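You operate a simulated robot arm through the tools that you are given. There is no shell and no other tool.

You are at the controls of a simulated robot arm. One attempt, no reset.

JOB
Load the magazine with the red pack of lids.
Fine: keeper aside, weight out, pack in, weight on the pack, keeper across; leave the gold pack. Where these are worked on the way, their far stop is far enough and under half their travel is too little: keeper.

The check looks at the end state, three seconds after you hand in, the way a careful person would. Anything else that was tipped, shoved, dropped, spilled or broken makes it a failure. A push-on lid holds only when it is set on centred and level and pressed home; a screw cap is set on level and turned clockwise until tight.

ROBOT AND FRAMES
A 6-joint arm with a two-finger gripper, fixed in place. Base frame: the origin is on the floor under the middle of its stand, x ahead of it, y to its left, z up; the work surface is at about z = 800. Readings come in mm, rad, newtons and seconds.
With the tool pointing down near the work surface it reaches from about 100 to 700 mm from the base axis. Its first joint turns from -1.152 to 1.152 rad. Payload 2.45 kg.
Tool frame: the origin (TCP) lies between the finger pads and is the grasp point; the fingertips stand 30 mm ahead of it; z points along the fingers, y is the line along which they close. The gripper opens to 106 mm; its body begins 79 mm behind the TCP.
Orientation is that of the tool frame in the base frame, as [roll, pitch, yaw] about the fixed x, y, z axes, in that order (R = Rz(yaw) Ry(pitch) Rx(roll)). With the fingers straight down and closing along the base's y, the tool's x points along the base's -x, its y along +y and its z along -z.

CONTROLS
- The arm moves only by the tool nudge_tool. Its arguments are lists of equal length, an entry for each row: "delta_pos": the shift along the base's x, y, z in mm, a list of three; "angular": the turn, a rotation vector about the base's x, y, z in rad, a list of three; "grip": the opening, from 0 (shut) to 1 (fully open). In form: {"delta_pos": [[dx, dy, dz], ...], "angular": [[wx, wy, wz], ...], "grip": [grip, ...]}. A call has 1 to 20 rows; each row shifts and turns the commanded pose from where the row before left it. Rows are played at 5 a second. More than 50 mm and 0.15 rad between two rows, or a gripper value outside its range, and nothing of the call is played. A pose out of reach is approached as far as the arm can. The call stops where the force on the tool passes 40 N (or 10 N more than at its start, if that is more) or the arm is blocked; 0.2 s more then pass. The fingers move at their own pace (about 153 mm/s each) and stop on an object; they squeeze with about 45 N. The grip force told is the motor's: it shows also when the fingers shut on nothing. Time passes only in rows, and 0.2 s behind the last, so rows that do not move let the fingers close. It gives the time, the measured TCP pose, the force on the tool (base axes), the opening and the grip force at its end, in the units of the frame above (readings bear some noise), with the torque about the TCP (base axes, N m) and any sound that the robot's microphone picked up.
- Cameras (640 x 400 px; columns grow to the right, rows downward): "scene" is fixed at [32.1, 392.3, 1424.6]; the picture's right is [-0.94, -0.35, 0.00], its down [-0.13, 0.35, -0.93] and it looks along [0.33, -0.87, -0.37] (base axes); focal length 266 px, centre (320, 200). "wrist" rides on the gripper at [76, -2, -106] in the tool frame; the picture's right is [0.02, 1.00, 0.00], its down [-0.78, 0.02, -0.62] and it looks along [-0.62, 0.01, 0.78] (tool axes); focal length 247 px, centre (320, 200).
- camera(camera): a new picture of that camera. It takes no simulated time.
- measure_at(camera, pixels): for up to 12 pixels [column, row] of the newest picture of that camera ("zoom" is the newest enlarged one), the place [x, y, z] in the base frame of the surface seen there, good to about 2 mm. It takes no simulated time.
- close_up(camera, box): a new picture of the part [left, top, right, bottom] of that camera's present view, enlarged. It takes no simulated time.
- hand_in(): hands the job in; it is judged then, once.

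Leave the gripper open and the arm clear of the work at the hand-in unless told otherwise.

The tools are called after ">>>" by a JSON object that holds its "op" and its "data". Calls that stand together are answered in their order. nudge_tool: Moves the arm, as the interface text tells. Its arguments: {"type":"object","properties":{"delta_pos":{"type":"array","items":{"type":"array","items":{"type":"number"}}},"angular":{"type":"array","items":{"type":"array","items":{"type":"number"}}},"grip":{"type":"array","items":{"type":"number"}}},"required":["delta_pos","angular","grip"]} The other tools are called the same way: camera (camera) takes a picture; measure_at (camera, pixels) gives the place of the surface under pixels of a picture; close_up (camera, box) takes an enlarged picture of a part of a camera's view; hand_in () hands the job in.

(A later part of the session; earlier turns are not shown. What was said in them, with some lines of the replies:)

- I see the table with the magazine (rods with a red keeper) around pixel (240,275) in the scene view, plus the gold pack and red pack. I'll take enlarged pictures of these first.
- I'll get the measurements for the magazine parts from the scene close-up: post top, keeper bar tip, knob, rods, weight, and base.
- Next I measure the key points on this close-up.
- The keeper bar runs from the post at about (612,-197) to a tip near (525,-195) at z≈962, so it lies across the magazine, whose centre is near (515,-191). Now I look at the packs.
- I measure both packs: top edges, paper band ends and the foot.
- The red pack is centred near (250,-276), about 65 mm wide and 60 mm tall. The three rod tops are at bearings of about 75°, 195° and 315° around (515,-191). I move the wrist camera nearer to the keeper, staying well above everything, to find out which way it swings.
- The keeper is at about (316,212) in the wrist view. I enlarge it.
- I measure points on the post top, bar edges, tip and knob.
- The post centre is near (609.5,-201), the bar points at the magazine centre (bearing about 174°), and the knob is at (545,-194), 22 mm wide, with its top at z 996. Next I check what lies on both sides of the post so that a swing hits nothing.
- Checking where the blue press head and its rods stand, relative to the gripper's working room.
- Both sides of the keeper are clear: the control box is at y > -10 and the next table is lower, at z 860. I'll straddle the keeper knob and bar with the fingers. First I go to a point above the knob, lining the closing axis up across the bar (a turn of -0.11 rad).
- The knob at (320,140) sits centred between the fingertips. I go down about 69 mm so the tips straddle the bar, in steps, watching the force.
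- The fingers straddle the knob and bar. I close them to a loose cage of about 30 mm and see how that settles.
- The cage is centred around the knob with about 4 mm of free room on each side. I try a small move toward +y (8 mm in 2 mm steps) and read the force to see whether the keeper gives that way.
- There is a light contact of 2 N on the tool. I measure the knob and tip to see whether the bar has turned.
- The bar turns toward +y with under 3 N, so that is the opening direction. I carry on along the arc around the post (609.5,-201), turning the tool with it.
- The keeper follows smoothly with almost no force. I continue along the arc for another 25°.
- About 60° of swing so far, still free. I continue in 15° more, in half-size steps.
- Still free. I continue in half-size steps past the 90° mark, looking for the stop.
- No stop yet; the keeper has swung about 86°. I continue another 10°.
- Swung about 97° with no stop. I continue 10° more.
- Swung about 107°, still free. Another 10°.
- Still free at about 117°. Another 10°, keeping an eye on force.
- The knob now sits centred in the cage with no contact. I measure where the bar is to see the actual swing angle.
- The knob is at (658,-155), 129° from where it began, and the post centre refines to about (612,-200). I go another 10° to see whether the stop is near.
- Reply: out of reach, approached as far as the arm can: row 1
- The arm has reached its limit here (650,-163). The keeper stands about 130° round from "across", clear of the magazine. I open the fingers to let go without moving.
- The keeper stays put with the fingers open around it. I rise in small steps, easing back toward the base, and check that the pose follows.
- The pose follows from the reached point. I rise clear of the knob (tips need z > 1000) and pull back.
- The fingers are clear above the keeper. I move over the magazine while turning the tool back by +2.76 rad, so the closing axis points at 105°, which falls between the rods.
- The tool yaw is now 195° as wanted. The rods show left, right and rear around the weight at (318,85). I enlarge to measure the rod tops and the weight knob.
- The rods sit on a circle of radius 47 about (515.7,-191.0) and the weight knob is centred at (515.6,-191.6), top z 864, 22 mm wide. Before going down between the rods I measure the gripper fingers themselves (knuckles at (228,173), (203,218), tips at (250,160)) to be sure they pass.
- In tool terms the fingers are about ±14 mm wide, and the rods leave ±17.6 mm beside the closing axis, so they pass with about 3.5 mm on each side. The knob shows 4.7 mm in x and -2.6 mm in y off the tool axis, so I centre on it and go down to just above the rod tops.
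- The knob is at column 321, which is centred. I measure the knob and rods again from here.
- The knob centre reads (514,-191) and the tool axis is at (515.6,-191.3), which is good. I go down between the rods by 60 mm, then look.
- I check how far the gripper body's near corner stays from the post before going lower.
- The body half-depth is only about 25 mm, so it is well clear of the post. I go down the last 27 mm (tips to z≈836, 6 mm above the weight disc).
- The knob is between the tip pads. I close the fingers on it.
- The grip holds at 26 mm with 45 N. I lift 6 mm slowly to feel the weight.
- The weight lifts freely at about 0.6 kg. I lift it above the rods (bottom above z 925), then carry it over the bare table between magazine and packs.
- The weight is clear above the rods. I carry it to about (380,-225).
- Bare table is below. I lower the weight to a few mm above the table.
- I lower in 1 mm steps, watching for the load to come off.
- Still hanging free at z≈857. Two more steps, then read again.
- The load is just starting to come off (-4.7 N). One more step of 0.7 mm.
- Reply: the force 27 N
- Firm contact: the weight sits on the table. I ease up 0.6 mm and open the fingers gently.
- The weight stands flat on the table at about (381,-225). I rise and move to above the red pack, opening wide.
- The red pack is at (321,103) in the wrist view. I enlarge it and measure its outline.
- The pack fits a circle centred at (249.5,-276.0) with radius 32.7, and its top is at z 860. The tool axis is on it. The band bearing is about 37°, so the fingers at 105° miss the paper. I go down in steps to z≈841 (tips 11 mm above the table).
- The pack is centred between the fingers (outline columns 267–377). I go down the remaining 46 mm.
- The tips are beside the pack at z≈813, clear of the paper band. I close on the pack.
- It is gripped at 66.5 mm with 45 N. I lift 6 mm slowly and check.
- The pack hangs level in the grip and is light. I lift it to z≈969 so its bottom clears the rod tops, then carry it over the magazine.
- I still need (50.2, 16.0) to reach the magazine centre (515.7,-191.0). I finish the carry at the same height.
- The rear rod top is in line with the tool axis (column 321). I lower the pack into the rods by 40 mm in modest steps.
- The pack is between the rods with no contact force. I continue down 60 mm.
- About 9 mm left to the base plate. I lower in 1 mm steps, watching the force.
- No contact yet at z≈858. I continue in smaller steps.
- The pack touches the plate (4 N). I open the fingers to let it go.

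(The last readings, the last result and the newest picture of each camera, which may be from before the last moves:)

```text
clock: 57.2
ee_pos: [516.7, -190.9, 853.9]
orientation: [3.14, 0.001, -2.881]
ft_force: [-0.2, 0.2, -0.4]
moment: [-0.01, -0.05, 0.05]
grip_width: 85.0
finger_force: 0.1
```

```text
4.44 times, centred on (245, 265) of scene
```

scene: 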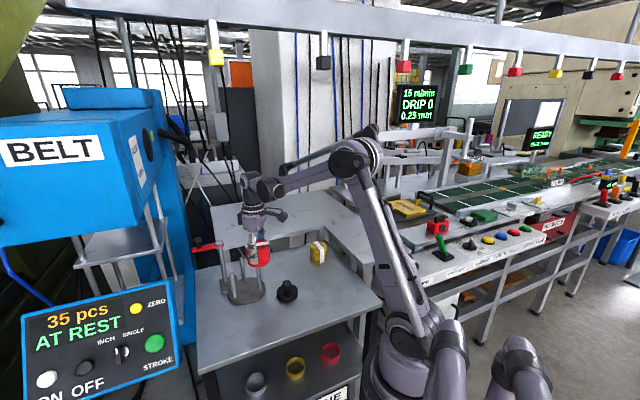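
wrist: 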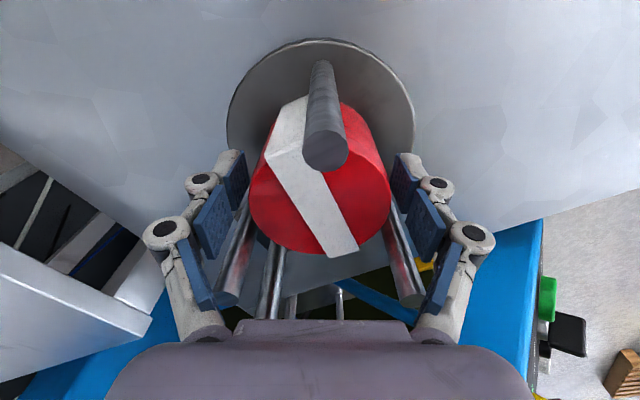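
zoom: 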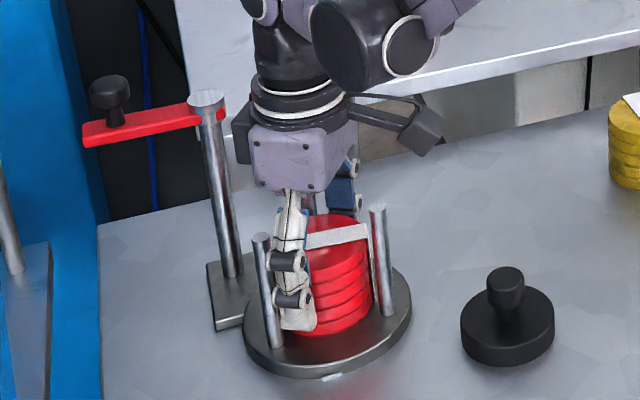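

The pack stands in the magazine, with the fingers clear of it. I rise straight up.

>>> {"op": "nudge_tool", "data": {"delta_pos": [[0, 0, 8], [0, 0, 15], [0, 0, 20], [0, 0, 25], [0, 0, 25], [0, 0, 27], [0, 0, 0]], "angular": [[0, 0, 0], [0, 0, 0], [0, 0, 0], [0, 0, 0], [0, 0, 0], [0, 0, 0], [0, 0, 0]], "grip": [0.8, 0.8, 0.8, 0.8, 0.8, 0.8, 0.8]}}

>>> {"op": "camera", "data": {"camera": "wrist"}}

>>> {"op": "close_up", "data": {"camera": "scene", "box": [210, 220, 310, 310]}}

```text
clock: 58.8
ee_pos: [516.0, -190.3, 974.9]
orientation: [3.141, 0.003, -2.881]
ft_force: [0.6, 0.2, -0.4]
moment: [0.0, 0.01, 0.02]
grip_width: 84.7
finger_force: 0.0
```

```text
taken
```

wrist: 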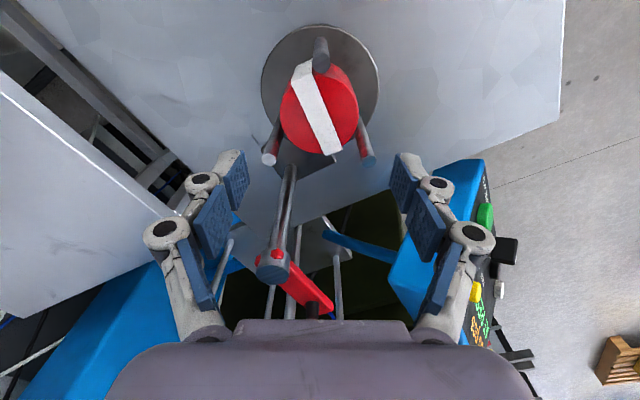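

```text
4.44 times, centred on (260, 265) of scene
```

zoom: 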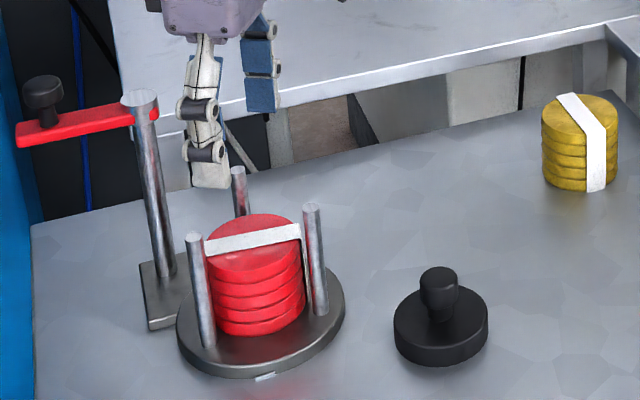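

The pack is seated upright. I check its top level and centre from a close-up.

>>> {"op": "close_up", "data": {"camera": "wrist", "box": [256, 20, 384, 180]}}

>>> {"op": "measure_at", "data": {"camera": "zoom", "pixels": [[320, 220], [232, 215], [412, 220], [320, 300], [390, 160], [270, 270], [380, 290], [340, 170]]}}

```text
2.50 times, centred on (320, 100) of wrist
```

zoom: 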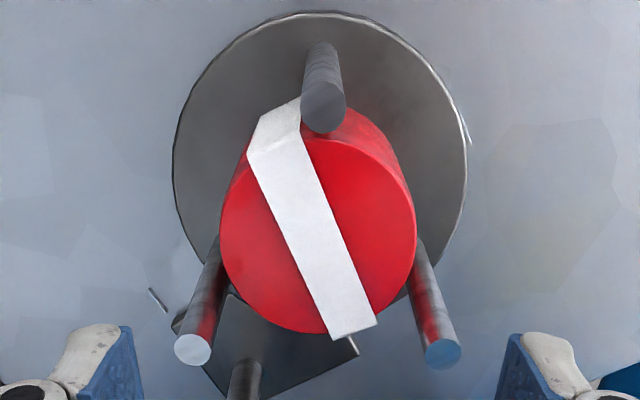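

```text
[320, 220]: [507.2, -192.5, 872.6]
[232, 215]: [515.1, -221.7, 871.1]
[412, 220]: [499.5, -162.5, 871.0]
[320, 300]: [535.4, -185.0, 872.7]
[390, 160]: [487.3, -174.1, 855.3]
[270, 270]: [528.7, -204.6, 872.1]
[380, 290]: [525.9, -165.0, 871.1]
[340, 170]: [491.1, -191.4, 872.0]
```

The pack top is level at z 872. Now I go back to the weight at (380.2,-225.3).

>>> {"op": "nudge_tool", "data": {"delta_pos": [[-25, -6, 0], [-35, -9, 0], [-35, -9, 0], [-25, -6.3, 0], [-15.5, -4, 0], [0, 0, -25], [0, 0, -25], [0, 0, 0]], "angular": [[0, 0, 0], [0, 0, 0], [0, 0, 0], [0, 0, 0], [0, 0, 0], [0, 0, 0], [0, 0, 0], [0, 0, 0]], "grip": [0.8, 0.7, 0.5, 0.5, 0.5, 0.5, 0.5, 0.5]}}

>>> {"op": "camera", "data": {"camera": "wrist"}}

>>> {"op": "close_up", "data": {"camera": "wrist", "box": [260, 60, 380, 180]}}

```text
clock: 60.6
ee_pos: [382.2, -226.5, 925.4]
orientation: [3.14, 0.002, -2.883]
ft_force: [0.4, 0.0, -0.4]
moment: [0.01, -0.05, -0.02]
grip_width: 52.8
finger_force: 0.1
```

```text
taken
```

wrist: 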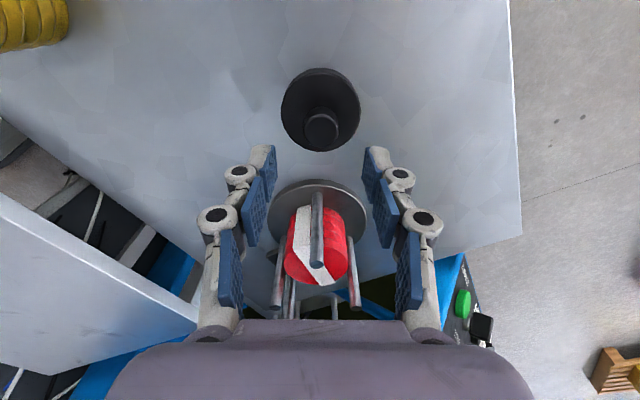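

```text
3.33 times, centred on (320, 120) of wrist
```

zoom: 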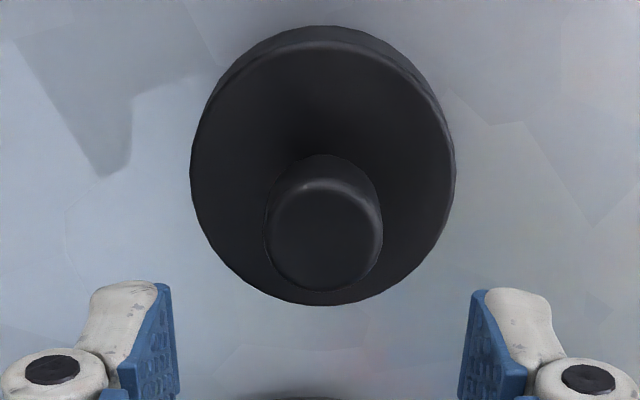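

The knob is centred in the column direction. I measure its top for the other direction.

>>> {"op": "measure_at", "data": {"camera": "zoom", "pixels": [[325, 240], [270, 240], [378, 240], [325, 285], [325, 195], [195, 170], [452, 170], [325, 300], [325, 50]]}}

```text
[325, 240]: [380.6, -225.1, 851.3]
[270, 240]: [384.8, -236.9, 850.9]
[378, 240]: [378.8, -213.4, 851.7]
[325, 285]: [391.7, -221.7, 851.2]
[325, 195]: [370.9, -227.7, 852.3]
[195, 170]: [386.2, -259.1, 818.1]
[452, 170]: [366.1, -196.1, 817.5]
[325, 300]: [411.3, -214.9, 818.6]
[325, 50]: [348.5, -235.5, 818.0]
```

The knob centre reads (381,-225), on the tool axis. I go down 70 mm to the same grip height as before and close.

>>> {"op": "nudge_tool", "data": {"delta_pos": [[0.4, 0.2, -20], [0, 0, -20], [0, 0, -15], [0, 0, -15], [0, 0, 0]], "angular": [[0, 0, 0], [0, 0, 0], [0, 0, 0], [0, 0, 0], [0, 0, 0]], "grip": [0.5, 0.5, 0.5, 0.5, 0.5]}}

>>> {"op": "close_up", "data": {"camera": "wrist", "box": [220, 60, 420, 260]}}

```text
clock: 61.8
ee_pos: [381.0, -225.4, 854.6]
orientation: [3.14, 0.002, -2.882]
ft_force: [0.6, -0.5, -0.3]
moment: [0.02, -0.01, 0.0]
grip_width: 53.0
finger_force: 0.1
```

```text
2.00 times, centred on (320, 160) of wrist
```

zoom: 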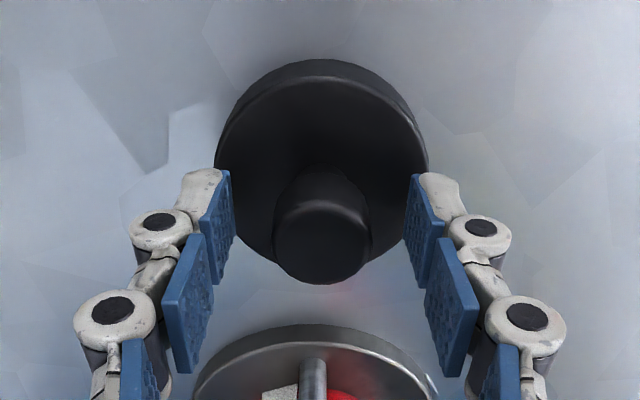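

The knob is between the pads. I close and lift a little.

>>> {"op": "nudge_tool", "data": {"delta_pos": [[0, 0, 0], [0, 0, 0], [0, 0, 0], [0, 0, 0], [0, 0, 2], [0, 0, 3], [0, 0, 0]], "angular": [[0, 0, 0], [0, 0, 0], [0, 0, 0], [0, 0, 0], [0, 0, 0], [0, 0, 0], [0, 0, 0]], "grip": [0.3, 0.15, 0, 0, 0, 0, 0]}}

>>> {"op": "close_up", "data": {"camera": "scene", "box": [240, 220, 340, 310]}}

```text
clock: 63.4
ee_pos: [381.7, -224.9, 859.7]
orientation: [3.141, 0.002, -2.882]
ft_force: [0.0, 0.2, -5.5]
moment: [0.02, 0.04, -0.02]
grip_width: 26.6
finger_force: 45.0
```

```text
4.44 times, centred on (290, 265) of scene
```

zoom: 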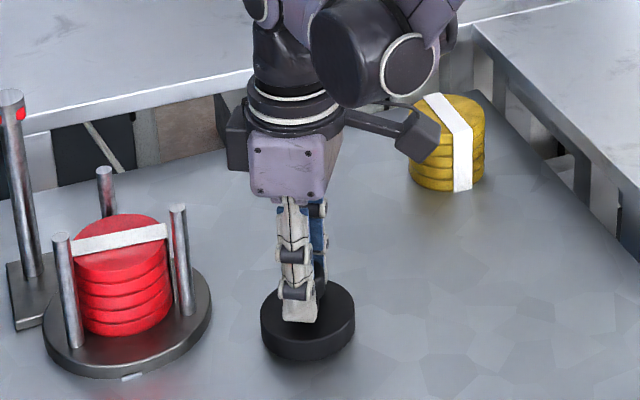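

The weight is held (5.5 N). I lift it to z≈985 and carry it back over the magazine.

>>> {"op": "nudge_tool", "data": {"delta_pos": [[0, 0, 15], [0, 0, 25], [0, 0, 30], [0, 0, 30], [0, 0, 25], [15, 4, 0], [24, 6, 0], [24, 6, 0], [24, 6, 0], [24, 6, 0], [15, 4, 0], [9.1, 2, 0], [0, 0, 0], [0, 0, 0]], "angular": [[0, 0, 0], [0, 0, 0], [0, 0, 0], [0, 0, 0], [0, 0, 0], [0, 0, 0], [0, 0, 0], [0, 0, 0], [0, 0, 0], [0, 0, 0], [0, 0, 0], [0, 0, 0], [0, 0, 0], [0, 0, 0]], "grip": [0, 0, 0, 0, 0, 0, 0, 0, 0, 0, 0, 0, 0, 0]}}

>>> {"op": "camera", "data": {"camera": "wrist"}}

>>> {"op": "close_up", "data": {"camera": "scene", "box": [200, 200, 300, 310]}}

```text
clock: 66.4
ee_pos: [517.3, -190.4, 984.4]
orientation: [3.141, 0.002, -2.881]
ft_force: [-0.1, -0.8, -6.3]
moment: [0.04, 0.01, -0.02]
grip_width: 26.4
finger_force: 45.5
```

```text
taken
```

wrist: 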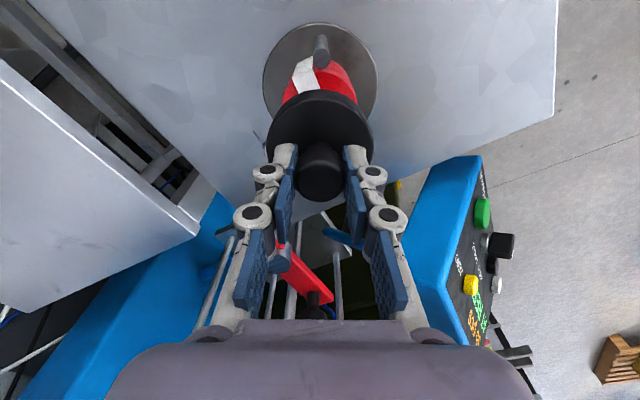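

```text
3.64 times, centred on (250, 255) of scene
```

zoom: 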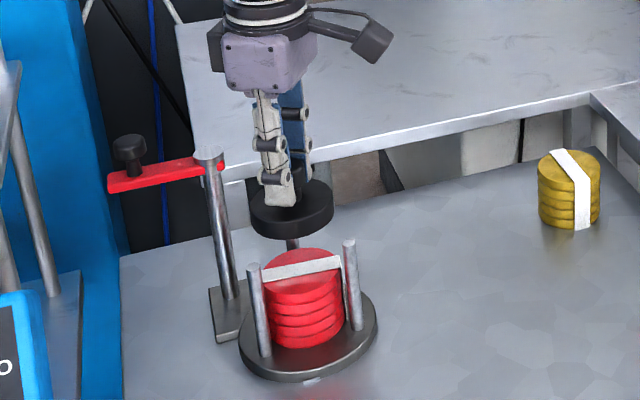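

It is centred over the magazine. I lower the weight between the rods to about 5 mm above the pack.

>>> {"op": "nudge_tool", "data": {"delta_pos": [[0, 0, -10], [0, 0, -10], [0, 0, -10], [0, 0, -8], [0, 0, -8], [0, 0, -6], [0, 0, 0]], "angular": [[0, 0, 0], [0, 0, 0], [0, 0, 0], [0, 0, 0], [0, 0, 0], [0, 0, 0], [0, 0, 0]], "grip": [0, 0, 0, 0, 0, 0, 0]}}

>>> {"op": "close_up", "data": {"camera": "scene", "box": [210, 220, 280, 310]}}

>>> {"op": "camera", "data": {"camera": "wrist"}}

```text
clock: 68.0
ee_pos: [517.4, -190.6, 933.0]
orientation: [-3.141, 0.002, -2.882]
ft_force: [0.7, 0.6, -6.3]
moment: [0.0, 0.01, 0.02]
grip_width: 26.4
finger_force: 45.4
```

```text
4.44 times, centred on (245, 265) of scene
```

zoom: 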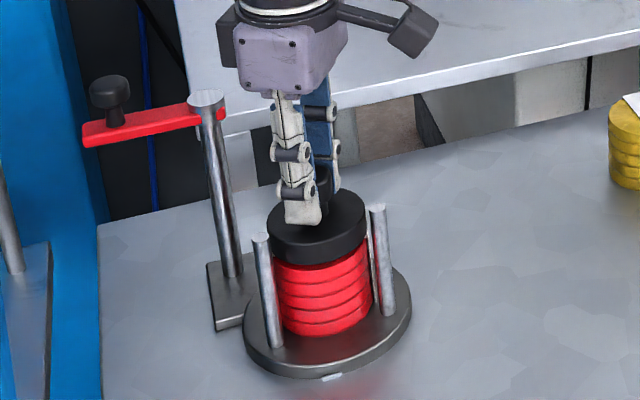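

```text
taken
```

wrist: 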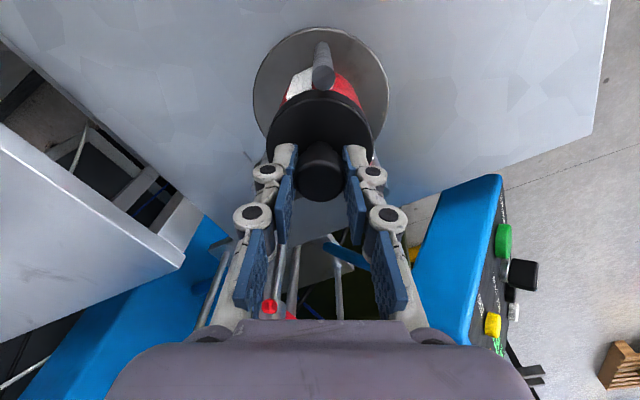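

The weight is between the rods, about 5 mm above the pack. I lower in small steps.

>>> {"op": "nudge_tool", "data": {"delta_pos": [[0, 0, -1.5], [0, 0, -1.5], [0, 0, -1], [0, 0, 0]], "angular": [[0, 0, 0], [0, 0, 0], [0, 0, 0], [0, 0, 0]], "grip": [0, 0, 0, 0]}}

```text
clock: 69.0
ee_pos: [515.5, -191.2, 928.2]
orientation: [3.141, 0.002, -2.88]
ft_force: [-0.5, -0.1, -5.8]
moment: [0.0, 0.03, 0.0]
grip_width: 26.3
finger_force: 44.8
```

>>> {"op": "nudge_tool", "data": {"delta_pos": [[0, 0, -0.6], [0, 0, -0.6], [0, 0, 0]], "angular": [[0, 0, 0], [0, 0, 0], [0, 0, 0]], "grip": [0, 0, 0]}}

```text
clock: 69.8
ee_pos: [516.5, -192.5, 928.0]
orientation: [-3.141, 0.002, -2.88]
ft_force: [-0.4, 1.0, -5.2]
moment: [0.01, -0.01, 0.04]
grip_width: 26.3
finger_force: 44.7
```

Load is still on the tool (5 N). Another 1 mm in half steps.

>>> {"op": "nudge_tool", "data": {"delta_pos": [[0, 0, -0.5], [0, 0, -0.5], [0, 0, 0]], "angular": [[0, 0, 0], [0, 0, 0], [0, 0, 0]], "grip": [0, 0, 0]}}

```text
clock: 70.6
ee_pos: [515.9, -191.4, 926.9]
orientation: [-3.141, 0.002, -2.882]
ft_force: [0.5, -0.3, -3.2]
moment: [0.01, 0.01, 0.0]
grip_width: 26.3
finger_force: 45.1
```

The load is coming off (-3.2 N). One more 0.4 mm.

>>> {"op": "nudge_tool", "data": {"delta_pos": [[0, 0, -0.4], [0, 0, 0]], "angular": [[0, 0, 0], [0, 0, 0]], "grip": [0, 0]}}

```text
clock: 71.2
ee_pos: [517.4, -192.4, 926.8]
orientation: [-3.142, 0.002, -2.883]
ft_force: [1.5, -1.2, 10.0]
moment: [-0.03, 0.02, 0.01]
grip_width: 26.5
finger_force: 45.3
```

The weight rests on the pack. I open the fingers gently and look.

>>> {"op": "nudge_tool", "data": {"delta_pos": [[0, 0, 0.2], [0, 0, 0], [0, 0, 0], [0, 0, 0]], "angular": [[0, 0, 0], [0, 0, 0], [0, 0, 0], [0, 0, 0]], "grip": [0, 0.3, 0.45, 0.45]}}

>>> {"op": "close_up", "data": {"camera": "scene", "box": [210, 220, 280, 310]}}

>>> {"op": "close_up", "data": {"camera": "wrist", "box": [220, 40, 420, 240]}}

```text
clock: 72.2
ee_pos: [516.8, -191.7, 926.8]
orientation: [3.142, 0.002, -2.881]
ft_force: [-0.5, 0.1, -0.6]
moment: [-0.01, -0.03, 0.03]
grip_width: 47.7
finger_force: 0.1
```

```text
4.44 times, centred on (245, 265) of scene
```

zoom: 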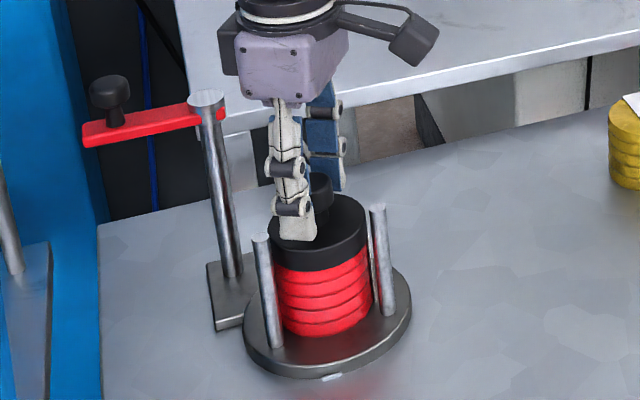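

```text
2.00 times, centred on (320, 140) of wrist
```

zoom: 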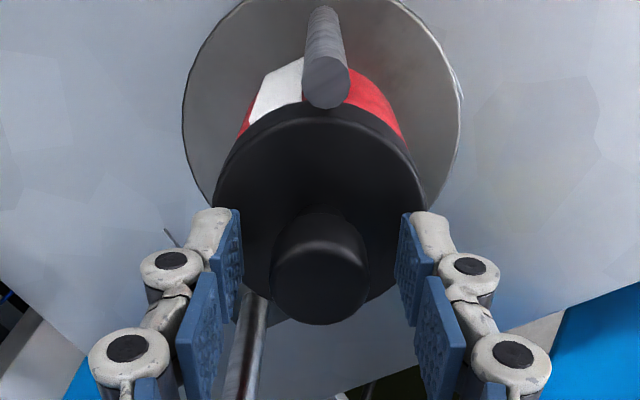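

The weight sits on the pack between the rods. I rise straight up to z≈1056, above everything, before going to the keeper.

>>> {"op": "nudge_tool", "data": {"delta_pos": [[0, 0, 8], [0, 0, 20], [0, 0, 30], [0, 0, 35], [0, 0, 36], [0, 0, 0]], "angular": [[0, 0, 0], [0, 0, 0], [0, 0, 0], [0, 0, 0], [0, 0, 0], [0, 0, 0]], "grip": [0.45, 0.45, 0.45, 0.6, 0.6, 0.6]}}

>>> {"op": "camera", "data": {"camera": "wrist"}}

>>> {"op": "close_up", "data": {"camera": "scene", "box": [200, 200, 300, 310]}}

```text
clock: 73.6
ee_pos: [515.4, -190.6, 1055.2]
orientation: [-3.141, 0.002, -2.88]
ft_force: [0.9, 0.5, 0.0]
moment: [0.02, -0.01, 0.0]
grip_width: 63.7
finger_force: 0.0
```

```text
taken
```

wrist: 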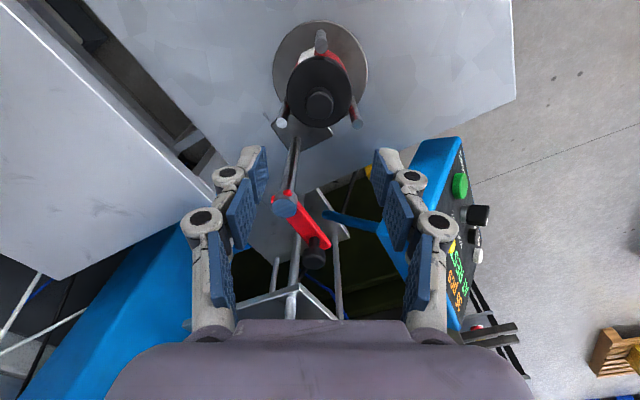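

```text
3.64 times, centred on (250, 255) of scene
```

zoom: 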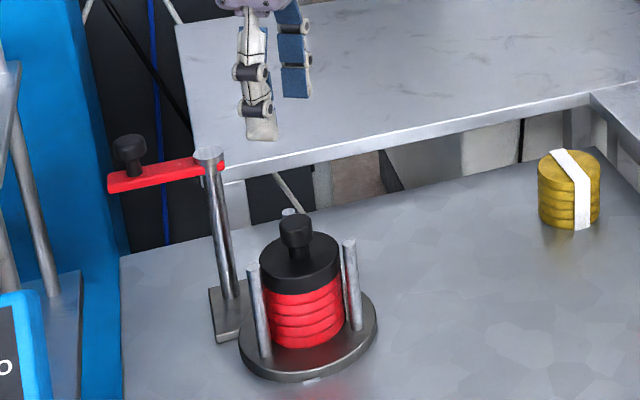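

The weight looks flush on the pack. I verify its level and centring with a close-up.

>>> {"op": "close_up", "data": {"camera": "wrist", "box": [256, 10, 384, 150]}}

>>> {"op": "measure_at", "data": {"camera": "zoom", "pixels": [[318, 265], [250, 230], [390, 230], [318, 300], [318, 180], [285, 200], [355, 200]]}}

>>> {"op": "measure_at", "data": {"camera": "wrist", "pixels": [[285, 204], [314, 255], [316, 247], [300, 225], [320, 104]]}}

```text
2.86 times, centred on (320, 80) of wrist
```

zoom: 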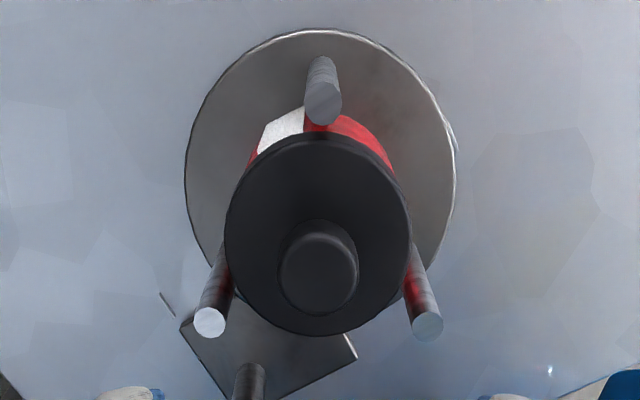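

```text
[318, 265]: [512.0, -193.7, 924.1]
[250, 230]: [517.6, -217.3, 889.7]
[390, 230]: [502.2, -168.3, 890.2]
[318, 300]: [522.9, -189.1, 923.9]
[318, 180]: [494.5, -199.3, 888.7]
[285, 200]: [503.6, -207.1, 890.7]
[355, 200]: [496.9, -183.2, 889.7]
```

```text
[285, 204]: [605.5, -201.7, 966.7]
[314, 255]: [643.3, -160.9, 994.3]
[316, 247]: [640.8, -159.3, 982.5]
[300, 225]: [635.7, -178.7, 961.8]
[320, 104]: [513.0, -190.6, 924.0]
```

The weight is level (z 889–890) with its knob top at 924, well below the keeper bar. Now I move out to the keeper along the way I left it, turning the tool back by -2.76 rad.

>>> {"op": "nudge_tool", "data": {"delta_pos": [[5.9, 1.4, 0], [5.9, 1.4, 0], [5.9, 1.4, 0], [5.9, 1.4, 0], [5.9, 1.4, 0], [5.9, 1.4, 0], [5.9, 1.4, 0], [5.9, 1.4, 0], [5.9, 1.4, 0], [5.9, 1.4, 0], [5.9, 1.4, 0], [5.9, 1.4, 0], [5.9, 1.4, 0], [5.9, 1.4, 0], [5.9, 1.4, 0], [5.9, 1.4, 0], [5.9, 1.4, 0], [5.9, 1.4, 0], [5.9, 1.4, 0], [0, 0, 0]], "angular": [[0, 0, -0.145], [0, 0, -0.145], [0, 0, -0.145], [0, 0, -0.145], [0, 0, -0.145], [0, 0, -0.145], [0, 0, -0.145], [0, 0, -0.145], [0, 0, -0.145], [0, 0, -0.145], [0, 0, -0.145], [0, 0, -0.145], [0, 0, -0.145], [0, 0, -0.145], [0, 0, -0.145], [0, 0, -0.145], [0, 0, -0.145], [0, 0, -0.145], [0, 0, -0.145], [0, 0, 0]], "grip": [0.6, 0.6, 0.6, 0.6, 0.6, 0.6, 0.6, 0.6, 0.6, 0.6, 0.6, 0.6, 0.6, 0.6, 0.6, 0.6, 0.6, 0.6, 0.6, 0.6]}}

>>> {"op": "camera", "data": {"camera": "wrist"}}

>>> {"op": "close_up", "data": {"camera": "wrist", "box": [240, 60, 400, 200]}}

```text
clock: 77.8
ee_pos: [626.9, -163.7, 1054.5]
orientation: [3.141, 0.002, 0.645]
ft_force: [-0.7, 0.2, -1.0]
moment: [0.02, -0.03, 0.0]
grip_width: 63.3
finger_force: 0.1
```

```text
taken
```

wrist: 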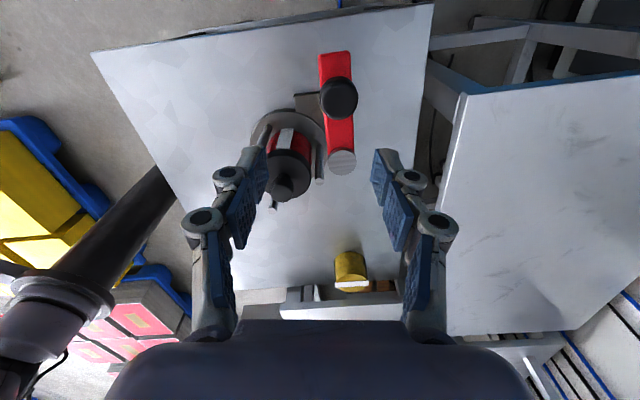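

```text
2.86 times, centred on (320, 130) of wrist
```

zoom: 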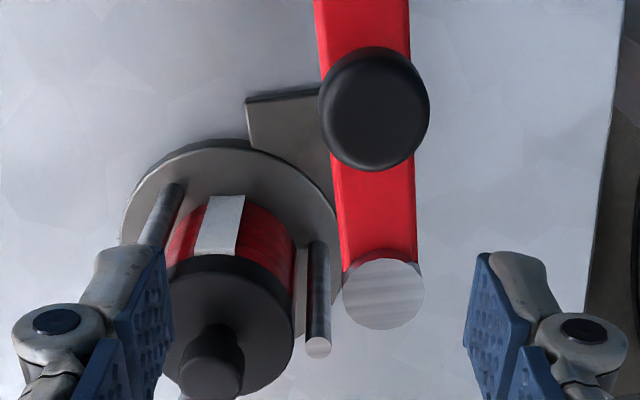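

The keeper shows at (337,98) with the post cap at (342,162). I measure both to set the approach.

>>> {"op": "measure_at", "data": {"camera": "zoom", "pixels": [[375, 105], [325, 105], [425, 105], [375, 60], [375, 150], [383, 295], [348, 290], [420, 290], [330, 10], [408, 10], [345, 240], [415, 240]]}}

```text
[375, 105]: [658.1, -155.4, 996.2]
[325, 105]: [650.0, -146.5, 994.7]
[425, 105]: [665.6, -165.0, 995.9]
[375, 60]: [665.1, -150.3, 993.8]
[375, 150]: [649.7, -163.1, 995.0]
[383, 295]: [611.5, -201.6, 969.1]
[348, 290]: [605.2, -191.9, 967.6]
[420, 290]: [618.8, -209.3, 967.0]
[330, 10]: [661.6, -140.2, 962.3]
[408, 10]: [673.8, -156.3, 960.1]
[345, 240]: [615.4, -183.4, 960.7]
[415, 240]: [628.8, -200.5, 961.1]
```

The knob is at (657.7,-156.0), the post at (612,-200.6) and the bar bearing is 44.3°. I turn the tool +0.12 rad to square up with the bar and go down astride it at about 45 mm from the post, which is within reach.

>>> {"op": "nudge_tool", "data": {"delta_pos": [[4, -1.2, -15], [4, -1.2, -15], [4, -1.2, -15], [4.4, -1.1, -15], [0, 0, 0]], "angular": [[0, 0, 0.03], [0, 0, 0.03], [0, 0, 0.03], [0, 0, 0.03], [0, 0, 0]], "grip": [0.6, 0.6, 0.6, 0.6, 0.6]}}

>>> {"op": "close_up", "data": {"camera": "wrist", "box": [200, 60, 440, 260]}}

>>> {"op": "close_up", "data": {"camera": "scene", "box": [190, 190, 300, 310]}}

```text
clock: 79.0
ee_pos: [644.7, -168.5, 995.3]
orientation: [-3.141, 0.003, 0.766]
ft_force: [0.5, 1.4, 1.0]
moment: [0.01, 0.0, 0.02]
grip_width: 63.3
finger_force: 0.1
```

```text
2.00 times, centred on (320, 160) of wrist
```

zoom: 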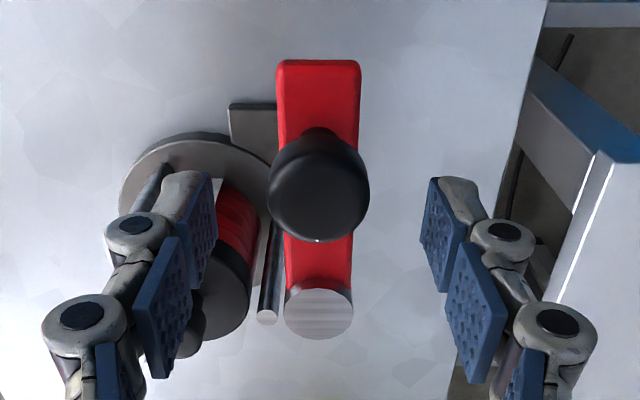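

```text
3.33 times, centred on (245, 250) of scene
```

zoom: 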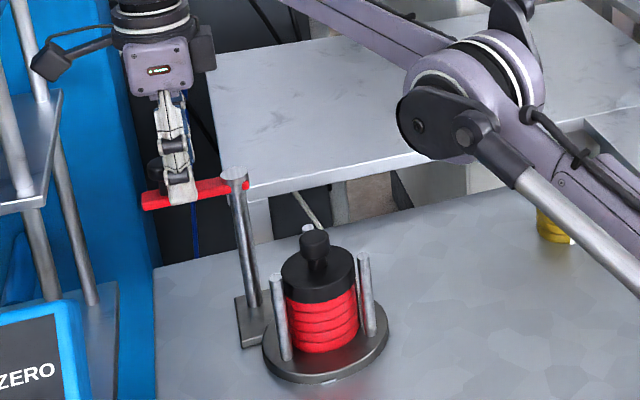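

The bar and post both lie on the centre column, so the tool is square. I go down 10 mm more and close to the loose cage.

>>> {"op": "nudge_tool", "data": {"delta_pos": [[0, 0, -5], [0, 0, -5.5], [0, 0, 0], [0, 0, 0], [0, 0, 0]], "angular": [[0, 0, 0], [0, 0, 0], [0, 0, 0], [0, 0, 0], [0, 0, 0]], "grip": [0.6, 0.6, 0.4, 0.29, 0.29]}}

>>> {"op": "close_up", "data": {"camera": "wrist", "box": [220, 80, 420, 260]}}

```text
clock: 80.2
ee_pos: [645.4, -169.2, 985.3]
orientation: [3.14, 0.001, 0.767]
ft_force: [0.3, -0.2, 0.1]
moment: [-0.01, 0.01, 0.02]
grip_width: 30.7
finger_force: 0.1
```

```text
2.22 times, centred on (320, 170) of wrist
```

zoom: 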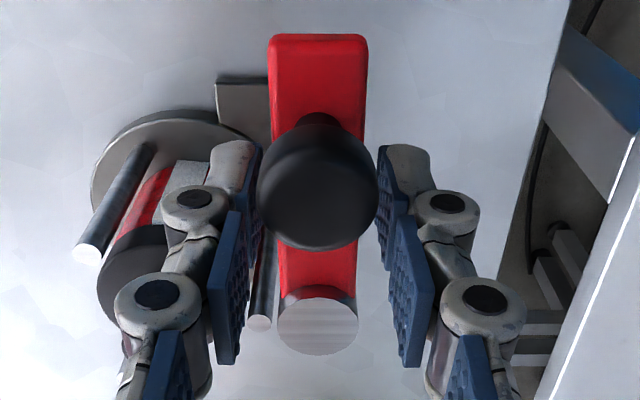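

The cage is closed around bar and knob. I swing the keeper back (counter-clockwise), first 35° along the arc.

>>> {"op": "nudge_tool", "data": {"delta_pos": [[-1.9, 4.0, 0], [-2.0, 4.1, 0], [-2.5, 4.1, 0], [-3.1, 3.9, 0], [-3.5, 3.7, 0], [-4.0, 3.5, 0], [-4.4, 3.1, 0], [0, 0, 0]], "angular": [[0, 0, 0.087], [0, 0, 0.087], [0, 0, 0.087], [0, 0, 0.087], [0, 0, 0.087], [0, 0, 0.087], [0, 0, 0.087], [0, 0, 0]], "grip": [0.29, 0.29, 0.29, 0.29, 0.29, 0.29, 0.29, 0.29]}}

>>> {"op": "close_up", "data": {"camera": "wrist", "box": [220, 80, 420, 260]}}

```text
clock: 82.0
ee_pos: [623.7, -142.4, 984.7]
orientation: [3.141, 0.003, 1.376]
ft_force: [0.5, 0.5, 0.2]
moment: [-0.04, -0.03, 0.01]
grip_width: 30.9
finger_force: 0.2
```

```text
2.22 times, centred on (320, 170) of wrist
```

zoom: 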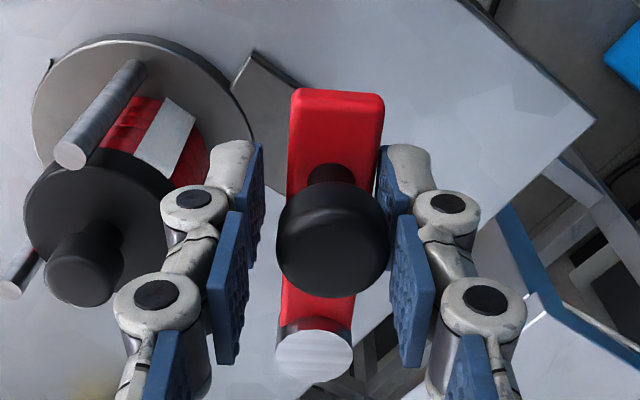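

It follows with no force. I continue another 40°.

>>> {"op": "nudge_tool", "data": {"delta_pos": [[-4.9, 2.8, 0], [-5.3, 2.3, 0], [-5.6, 0.8, 0], [-5.5, -0.6, 0], [-5.5, -1.1, 0], [-5.3, -1.6, 0], [-5.2, -2.0, 0], [-5.0, -2.5, 0], [0, 0, 0]], "angular": [[0, 0, 0.087], [0, 0, 0.087], [0, 0, 0.087], [0, 0, 0.087], [0, 0, 0.087], [0, 0, 0.087], [0, 0, 0.087], [0, 0, 0.087], [0, 0, 0]], "grip": [0.29, 0.29, 0.29, 0.29, 0.29, 0.29, 0.29, 0.29, 0.29]}}

>>> {"op": "close_up", "data": {"camera": "wrist", "box": [220, 80, 420, 260]}}

>>> {"op": "close_up", "data": {"camera": "scene", "box": [190, 190, 300, 310]}}

```text
clock: 84.0
ee_pos: [581.8, -144.9, 985.7]
orientation: [3.142, 0.003, 2.071]
ft_force: [0.4, 0.2, 0.2]
moment: [-0.01, -0.01, -0.01]
grip_width: 30.8
finger_force: 0.3
```

```text
2.22 times, centred on (320, 170) of wrist
```

zoom: 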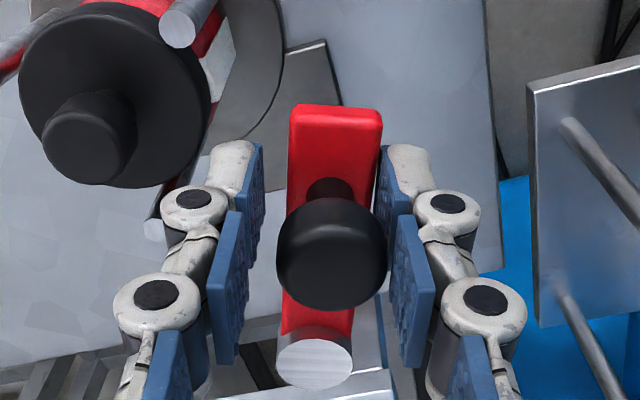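

```text
3.33 times, centred on (245, 250) of scene
```

zoom: 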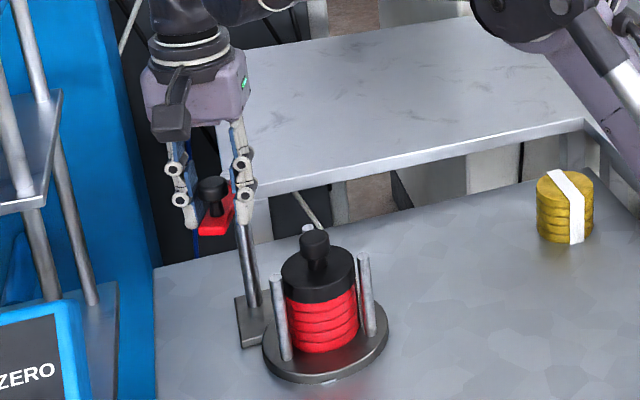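

Fingertips pass 30 mm above the weight knob and rods. I continue another 40° toward the across position.

>>> {"op": "nudge_tool", "data": {"delta_pos": [[-4.8, -2.9, 0], [-4.5, -3.4, 0], [-4.2, -3.7, 0], [-3.8, -4.0, 0], [-3.5, -4.4, 0], [-3.1, -4.6, 0], [-2.6, -4.9, 0], [-2.3, -5.2, 0], [0, 0, 0]], "angular": [[0, 0, 0.087], [0, 0, 0.087], [0, 0, 0.087], [0, 0, 0.087], [0, 0, 0.087], [0, 0, 0.087], [0, 0, 0.087], [0, 0, 0.087], [0, 0, 0]], "grip": [0.29, 0.29, 0.29, 0.29, 0.29, 0.29, 0.29, 0.29, 0.29]}}

>>> {"op": "close_up", "data": {"camera": "wrist", "box": [220, 80, 420, 260]}}

```text
clock: 86.0
ee_pos: [551.6, -178.5, 985.9]
orientation: [3.14, 0.001, 2.768]
ft_force: [0.8, 0.9, -0.5]
moment: [0.01, -0.06, 0.01]
grip_width: 30.8
finger_force: 0.4
```

```text
2.22 times, centred on (320, 170) of wrist
```

zoom: 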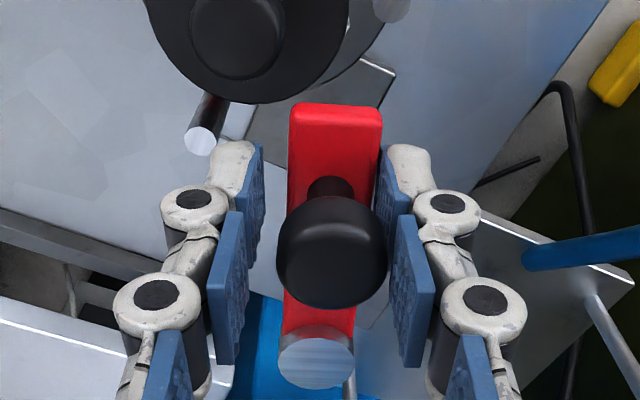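

About 14° remain. I continue in half-size steps to just short of the across position and watch for a stop.

>>> {"op": "nudge_tool", "data": {"delta_pos": [[-0.85, -2.65, 0], [-0.85, -2.65, 0], [-0.65, -2.7, 0], [-0.65, -2.7, 0], [-0.4, -2.75, 0], [0, 0, 0]], "angular": [[0, 0, 0.0435], [0, 0, 0.0435], [0, 0, 0.0435], [0, 0, 0.0435], [0, 0, 0.0435], [0, 0, 0]], "grip": [0.29, 0.29, 0.29, 0.29, 0.29, 0.29]}}

>>> {"op": "close_up", "data": {"camera": "wrist", "box": [220, 80, 420, 260]}}

>>> {"op": "measure_at", "data": {"camera": "zoom", "pixels": [[330, 255], [300, 112], [375, 112], [316, 360], [280, 360], [353, 360]]}}

```text
clock: 87.4
ee_pos: [549.3, -191.7, 985.1]
orientation: [3.141, 0.002, 2.983]
ft_force: [-0.1, 0.5, -0.2]
moment: [-0.03, 0.0, 0.01]
grip_width: 30.6
finger_force: 0.0
```

```text
2.22 times, centred on (320, 170) of wrist
```

zoom: 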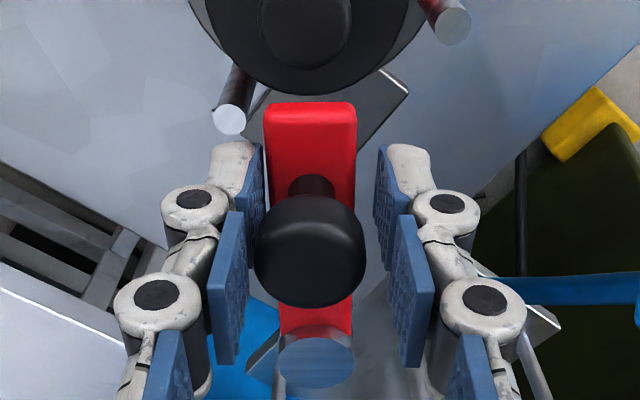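

```text
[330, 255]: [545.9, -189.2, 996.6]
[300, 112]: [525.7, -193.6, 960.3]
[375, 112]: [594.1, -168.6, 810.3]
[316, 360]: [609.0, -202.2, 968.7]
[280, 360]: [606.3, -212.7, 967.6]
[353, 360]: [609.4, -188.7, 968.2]
```

The knob has moved ahead within the cage, away from the pushing pad. I measure where the bar is now.

>>> {"op": "measure_at", "data": {"camera": "zoom", "pixels": [[260, 250], [362, 250], [310, 225], [310, 290], [272, 110], [350, 110], [310, 115], [310, 150]]}}

```text
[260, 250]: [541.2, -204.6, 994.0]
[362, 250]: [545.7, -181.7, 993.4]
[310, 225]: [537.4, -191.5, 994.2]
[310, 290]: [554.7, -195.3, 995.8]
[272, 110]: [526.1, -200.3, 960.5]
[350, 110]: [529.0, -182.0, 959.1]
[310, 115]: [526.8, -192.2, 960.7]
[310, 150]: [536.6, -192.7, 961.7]
```

The bar tip edges read (526,-200) and (529,-182), the same as at the start (bearing 173.6°), so the keeper is fully across. I open the fingers and check that it stays.

>>> {"op": "nudge_tool", "data": {"delta_pos": [[0, 0, 0], [0, 0, 0], [0, 0, 0]], "angular": [[0, 0, 0], [0, 0, 0], [0, 0, 0]], "grip": [0.5, 0.6, 0.6]}}

>>> {"op": "close_up", "data": {"camera": "wrist", "box": [200, 60, 440, 260]}}

```text
clock: 88.2
ee_pos: [549.1, -191.0, 984.0]
orientation: [-3.141, 0.002, 2.983]
ft_force: [0.3, -0.2, -0.5]
moment: [0.02, -0.01, 0.01]
grip_width: 63.7
finger_force: 0.0
```

```text
2.00 times, centred on (320, 160) of wrist
```

zoom: 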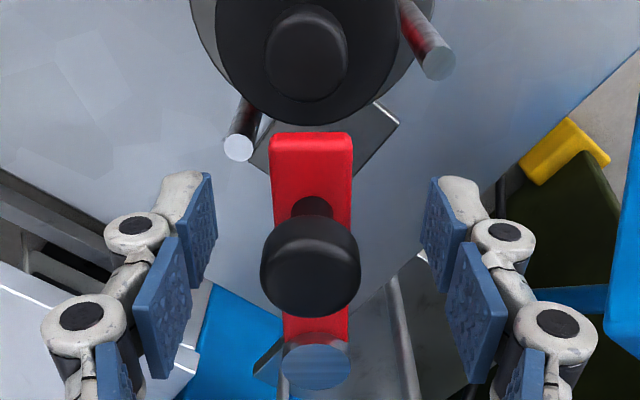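

The keeper stays. I rise straight up clear of the knob, then pull the arm back and up.

>>> {"op": "nudge_tool", "data": {"delta_pos": [[0, 0, 10], [0, 0, 25], [0, 0, 30], [0, 0, 30], [-25, -5, 25], [-35, -10, 25], [-35, -15, 20], [-35, -15, 15], [0, 0, 0]], "angular": [[0, 0, 0], [0, 0, 0], [0, 0, 0], [0, 0, 0], [0, 0, 0.04], [0, 0, 0.04], [0, 0, 0.04], [0, 0, 0.04], [0, 0, 0]], "grip": [0.6, 0.6, 0.6, 0.6, 0.8, 1, 1, 1, 1]}}

>>> {"op": "camera", "data": {"camera": "wrist"}}

>>> {"op": "camera", "data": {"camera": "scene"}}

>>> {"op": "close_up", "data": {"camera": "scene", "box": [200, 220, 290, 310]}}

```text
clock: 90.2
ee_pos: [419.6, -235.6, 1165.0]
orientation: [-3.141, 0.0, -3.14]
ft_force: [0.2, -1.0, 0.2]
moment: [0.01, -0.02, -0.01]
grip_width: 105.7
finger_force: 0.1
```

```text
taken
```

wrist: 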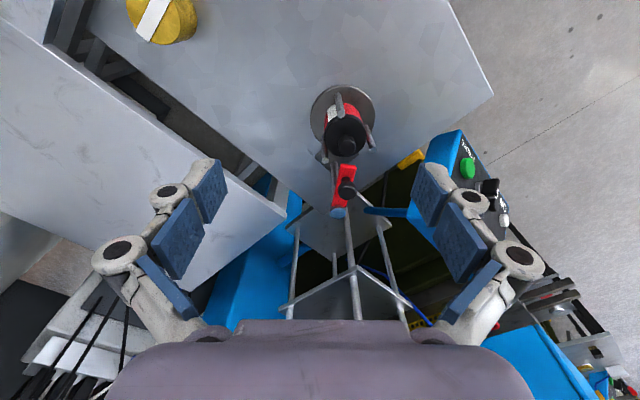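

```text
taken
```

scene: 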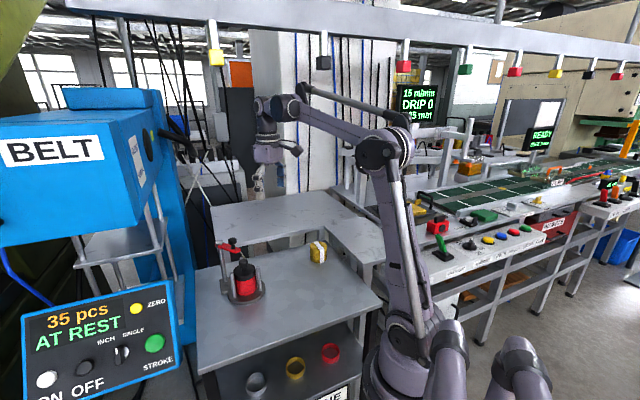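

```text
4.44 times, centred on (245, 265) of scene
```

zoom: 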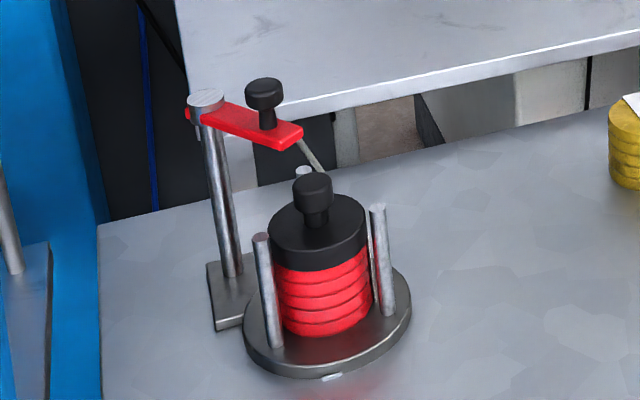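

Pack, weight and keeper look right. I do a last check of the magazine, keeper and gold pack positions against the start values.

>>> {"op": "measure_at", "data": {"camera": "zoom", "pixels": [[205, 97], [285, 132], [264, 88], [303, 170], [377, 209], [261, 238], [312, 180], [320, 260]]}}

>>> {"op": "close_up", "data": {"camera": "wrist", "box": [290, 70, 400, 230]}}

>>> {"op": "measure_at", "data": {"camera": "zoom", "pixels": [[365, 265], [400, 268], [380, 295], [375, 180], [345, 345], [310, 150], [430, 180]]}}

```text
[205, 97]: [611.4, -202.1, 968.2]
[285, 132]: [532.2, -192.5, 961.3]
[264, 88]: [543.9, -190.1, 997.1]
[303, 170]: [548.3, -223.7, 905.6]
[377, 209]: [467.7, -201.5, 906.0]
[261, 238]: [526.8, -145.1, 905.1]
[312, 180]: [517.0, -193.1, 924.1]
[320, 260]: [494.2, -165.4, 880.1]
```

```text
2.50 times, centred on (345, 150) of wrist
```

zoom: 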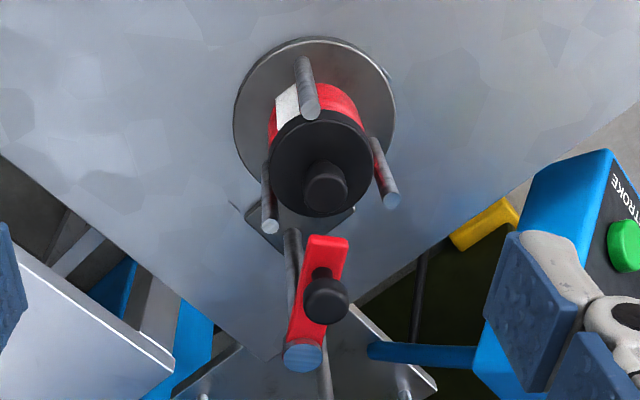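

```text
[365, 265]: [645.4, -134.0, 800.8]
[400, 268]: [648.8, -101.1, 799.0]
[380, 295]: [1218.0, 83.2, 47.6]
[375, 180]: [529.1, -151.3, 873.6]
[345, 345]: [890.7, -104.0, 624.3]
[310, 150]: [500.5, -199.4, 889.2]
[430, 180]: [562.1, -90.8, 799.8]
```

The rods, post and keeper read the same places as at the start: the magazine has not shifted, and the keeper is across above the weight. The weight is level on the red pack and the gold pack is untouched. The gripper is open and clear, so I hand in.

>>> {"op": "hand_in", "data": {}}

```text
The job is handed in.
```

The red pack is in the magazine with the weight level on top of it and the keeper back across. The job is handed in, and I haven't had the check result.

- **Keeper:** I swung it about 130° aside, which is as far as the arm could reach, and met no far stop. At the end its bar read the same position as at the start, to within about 1 mm.
- **Weight:** I set it on the bare table while loading, then put it back on the pack between the rods.
- **Red pack:** It stands upright between the three rods with its top level.
- **Everything else:** I didn't touch the gold pack. The magazine's rods and post read the same places as before, to within about 2 mm.

The gripper is open and the arm is clear of the work.
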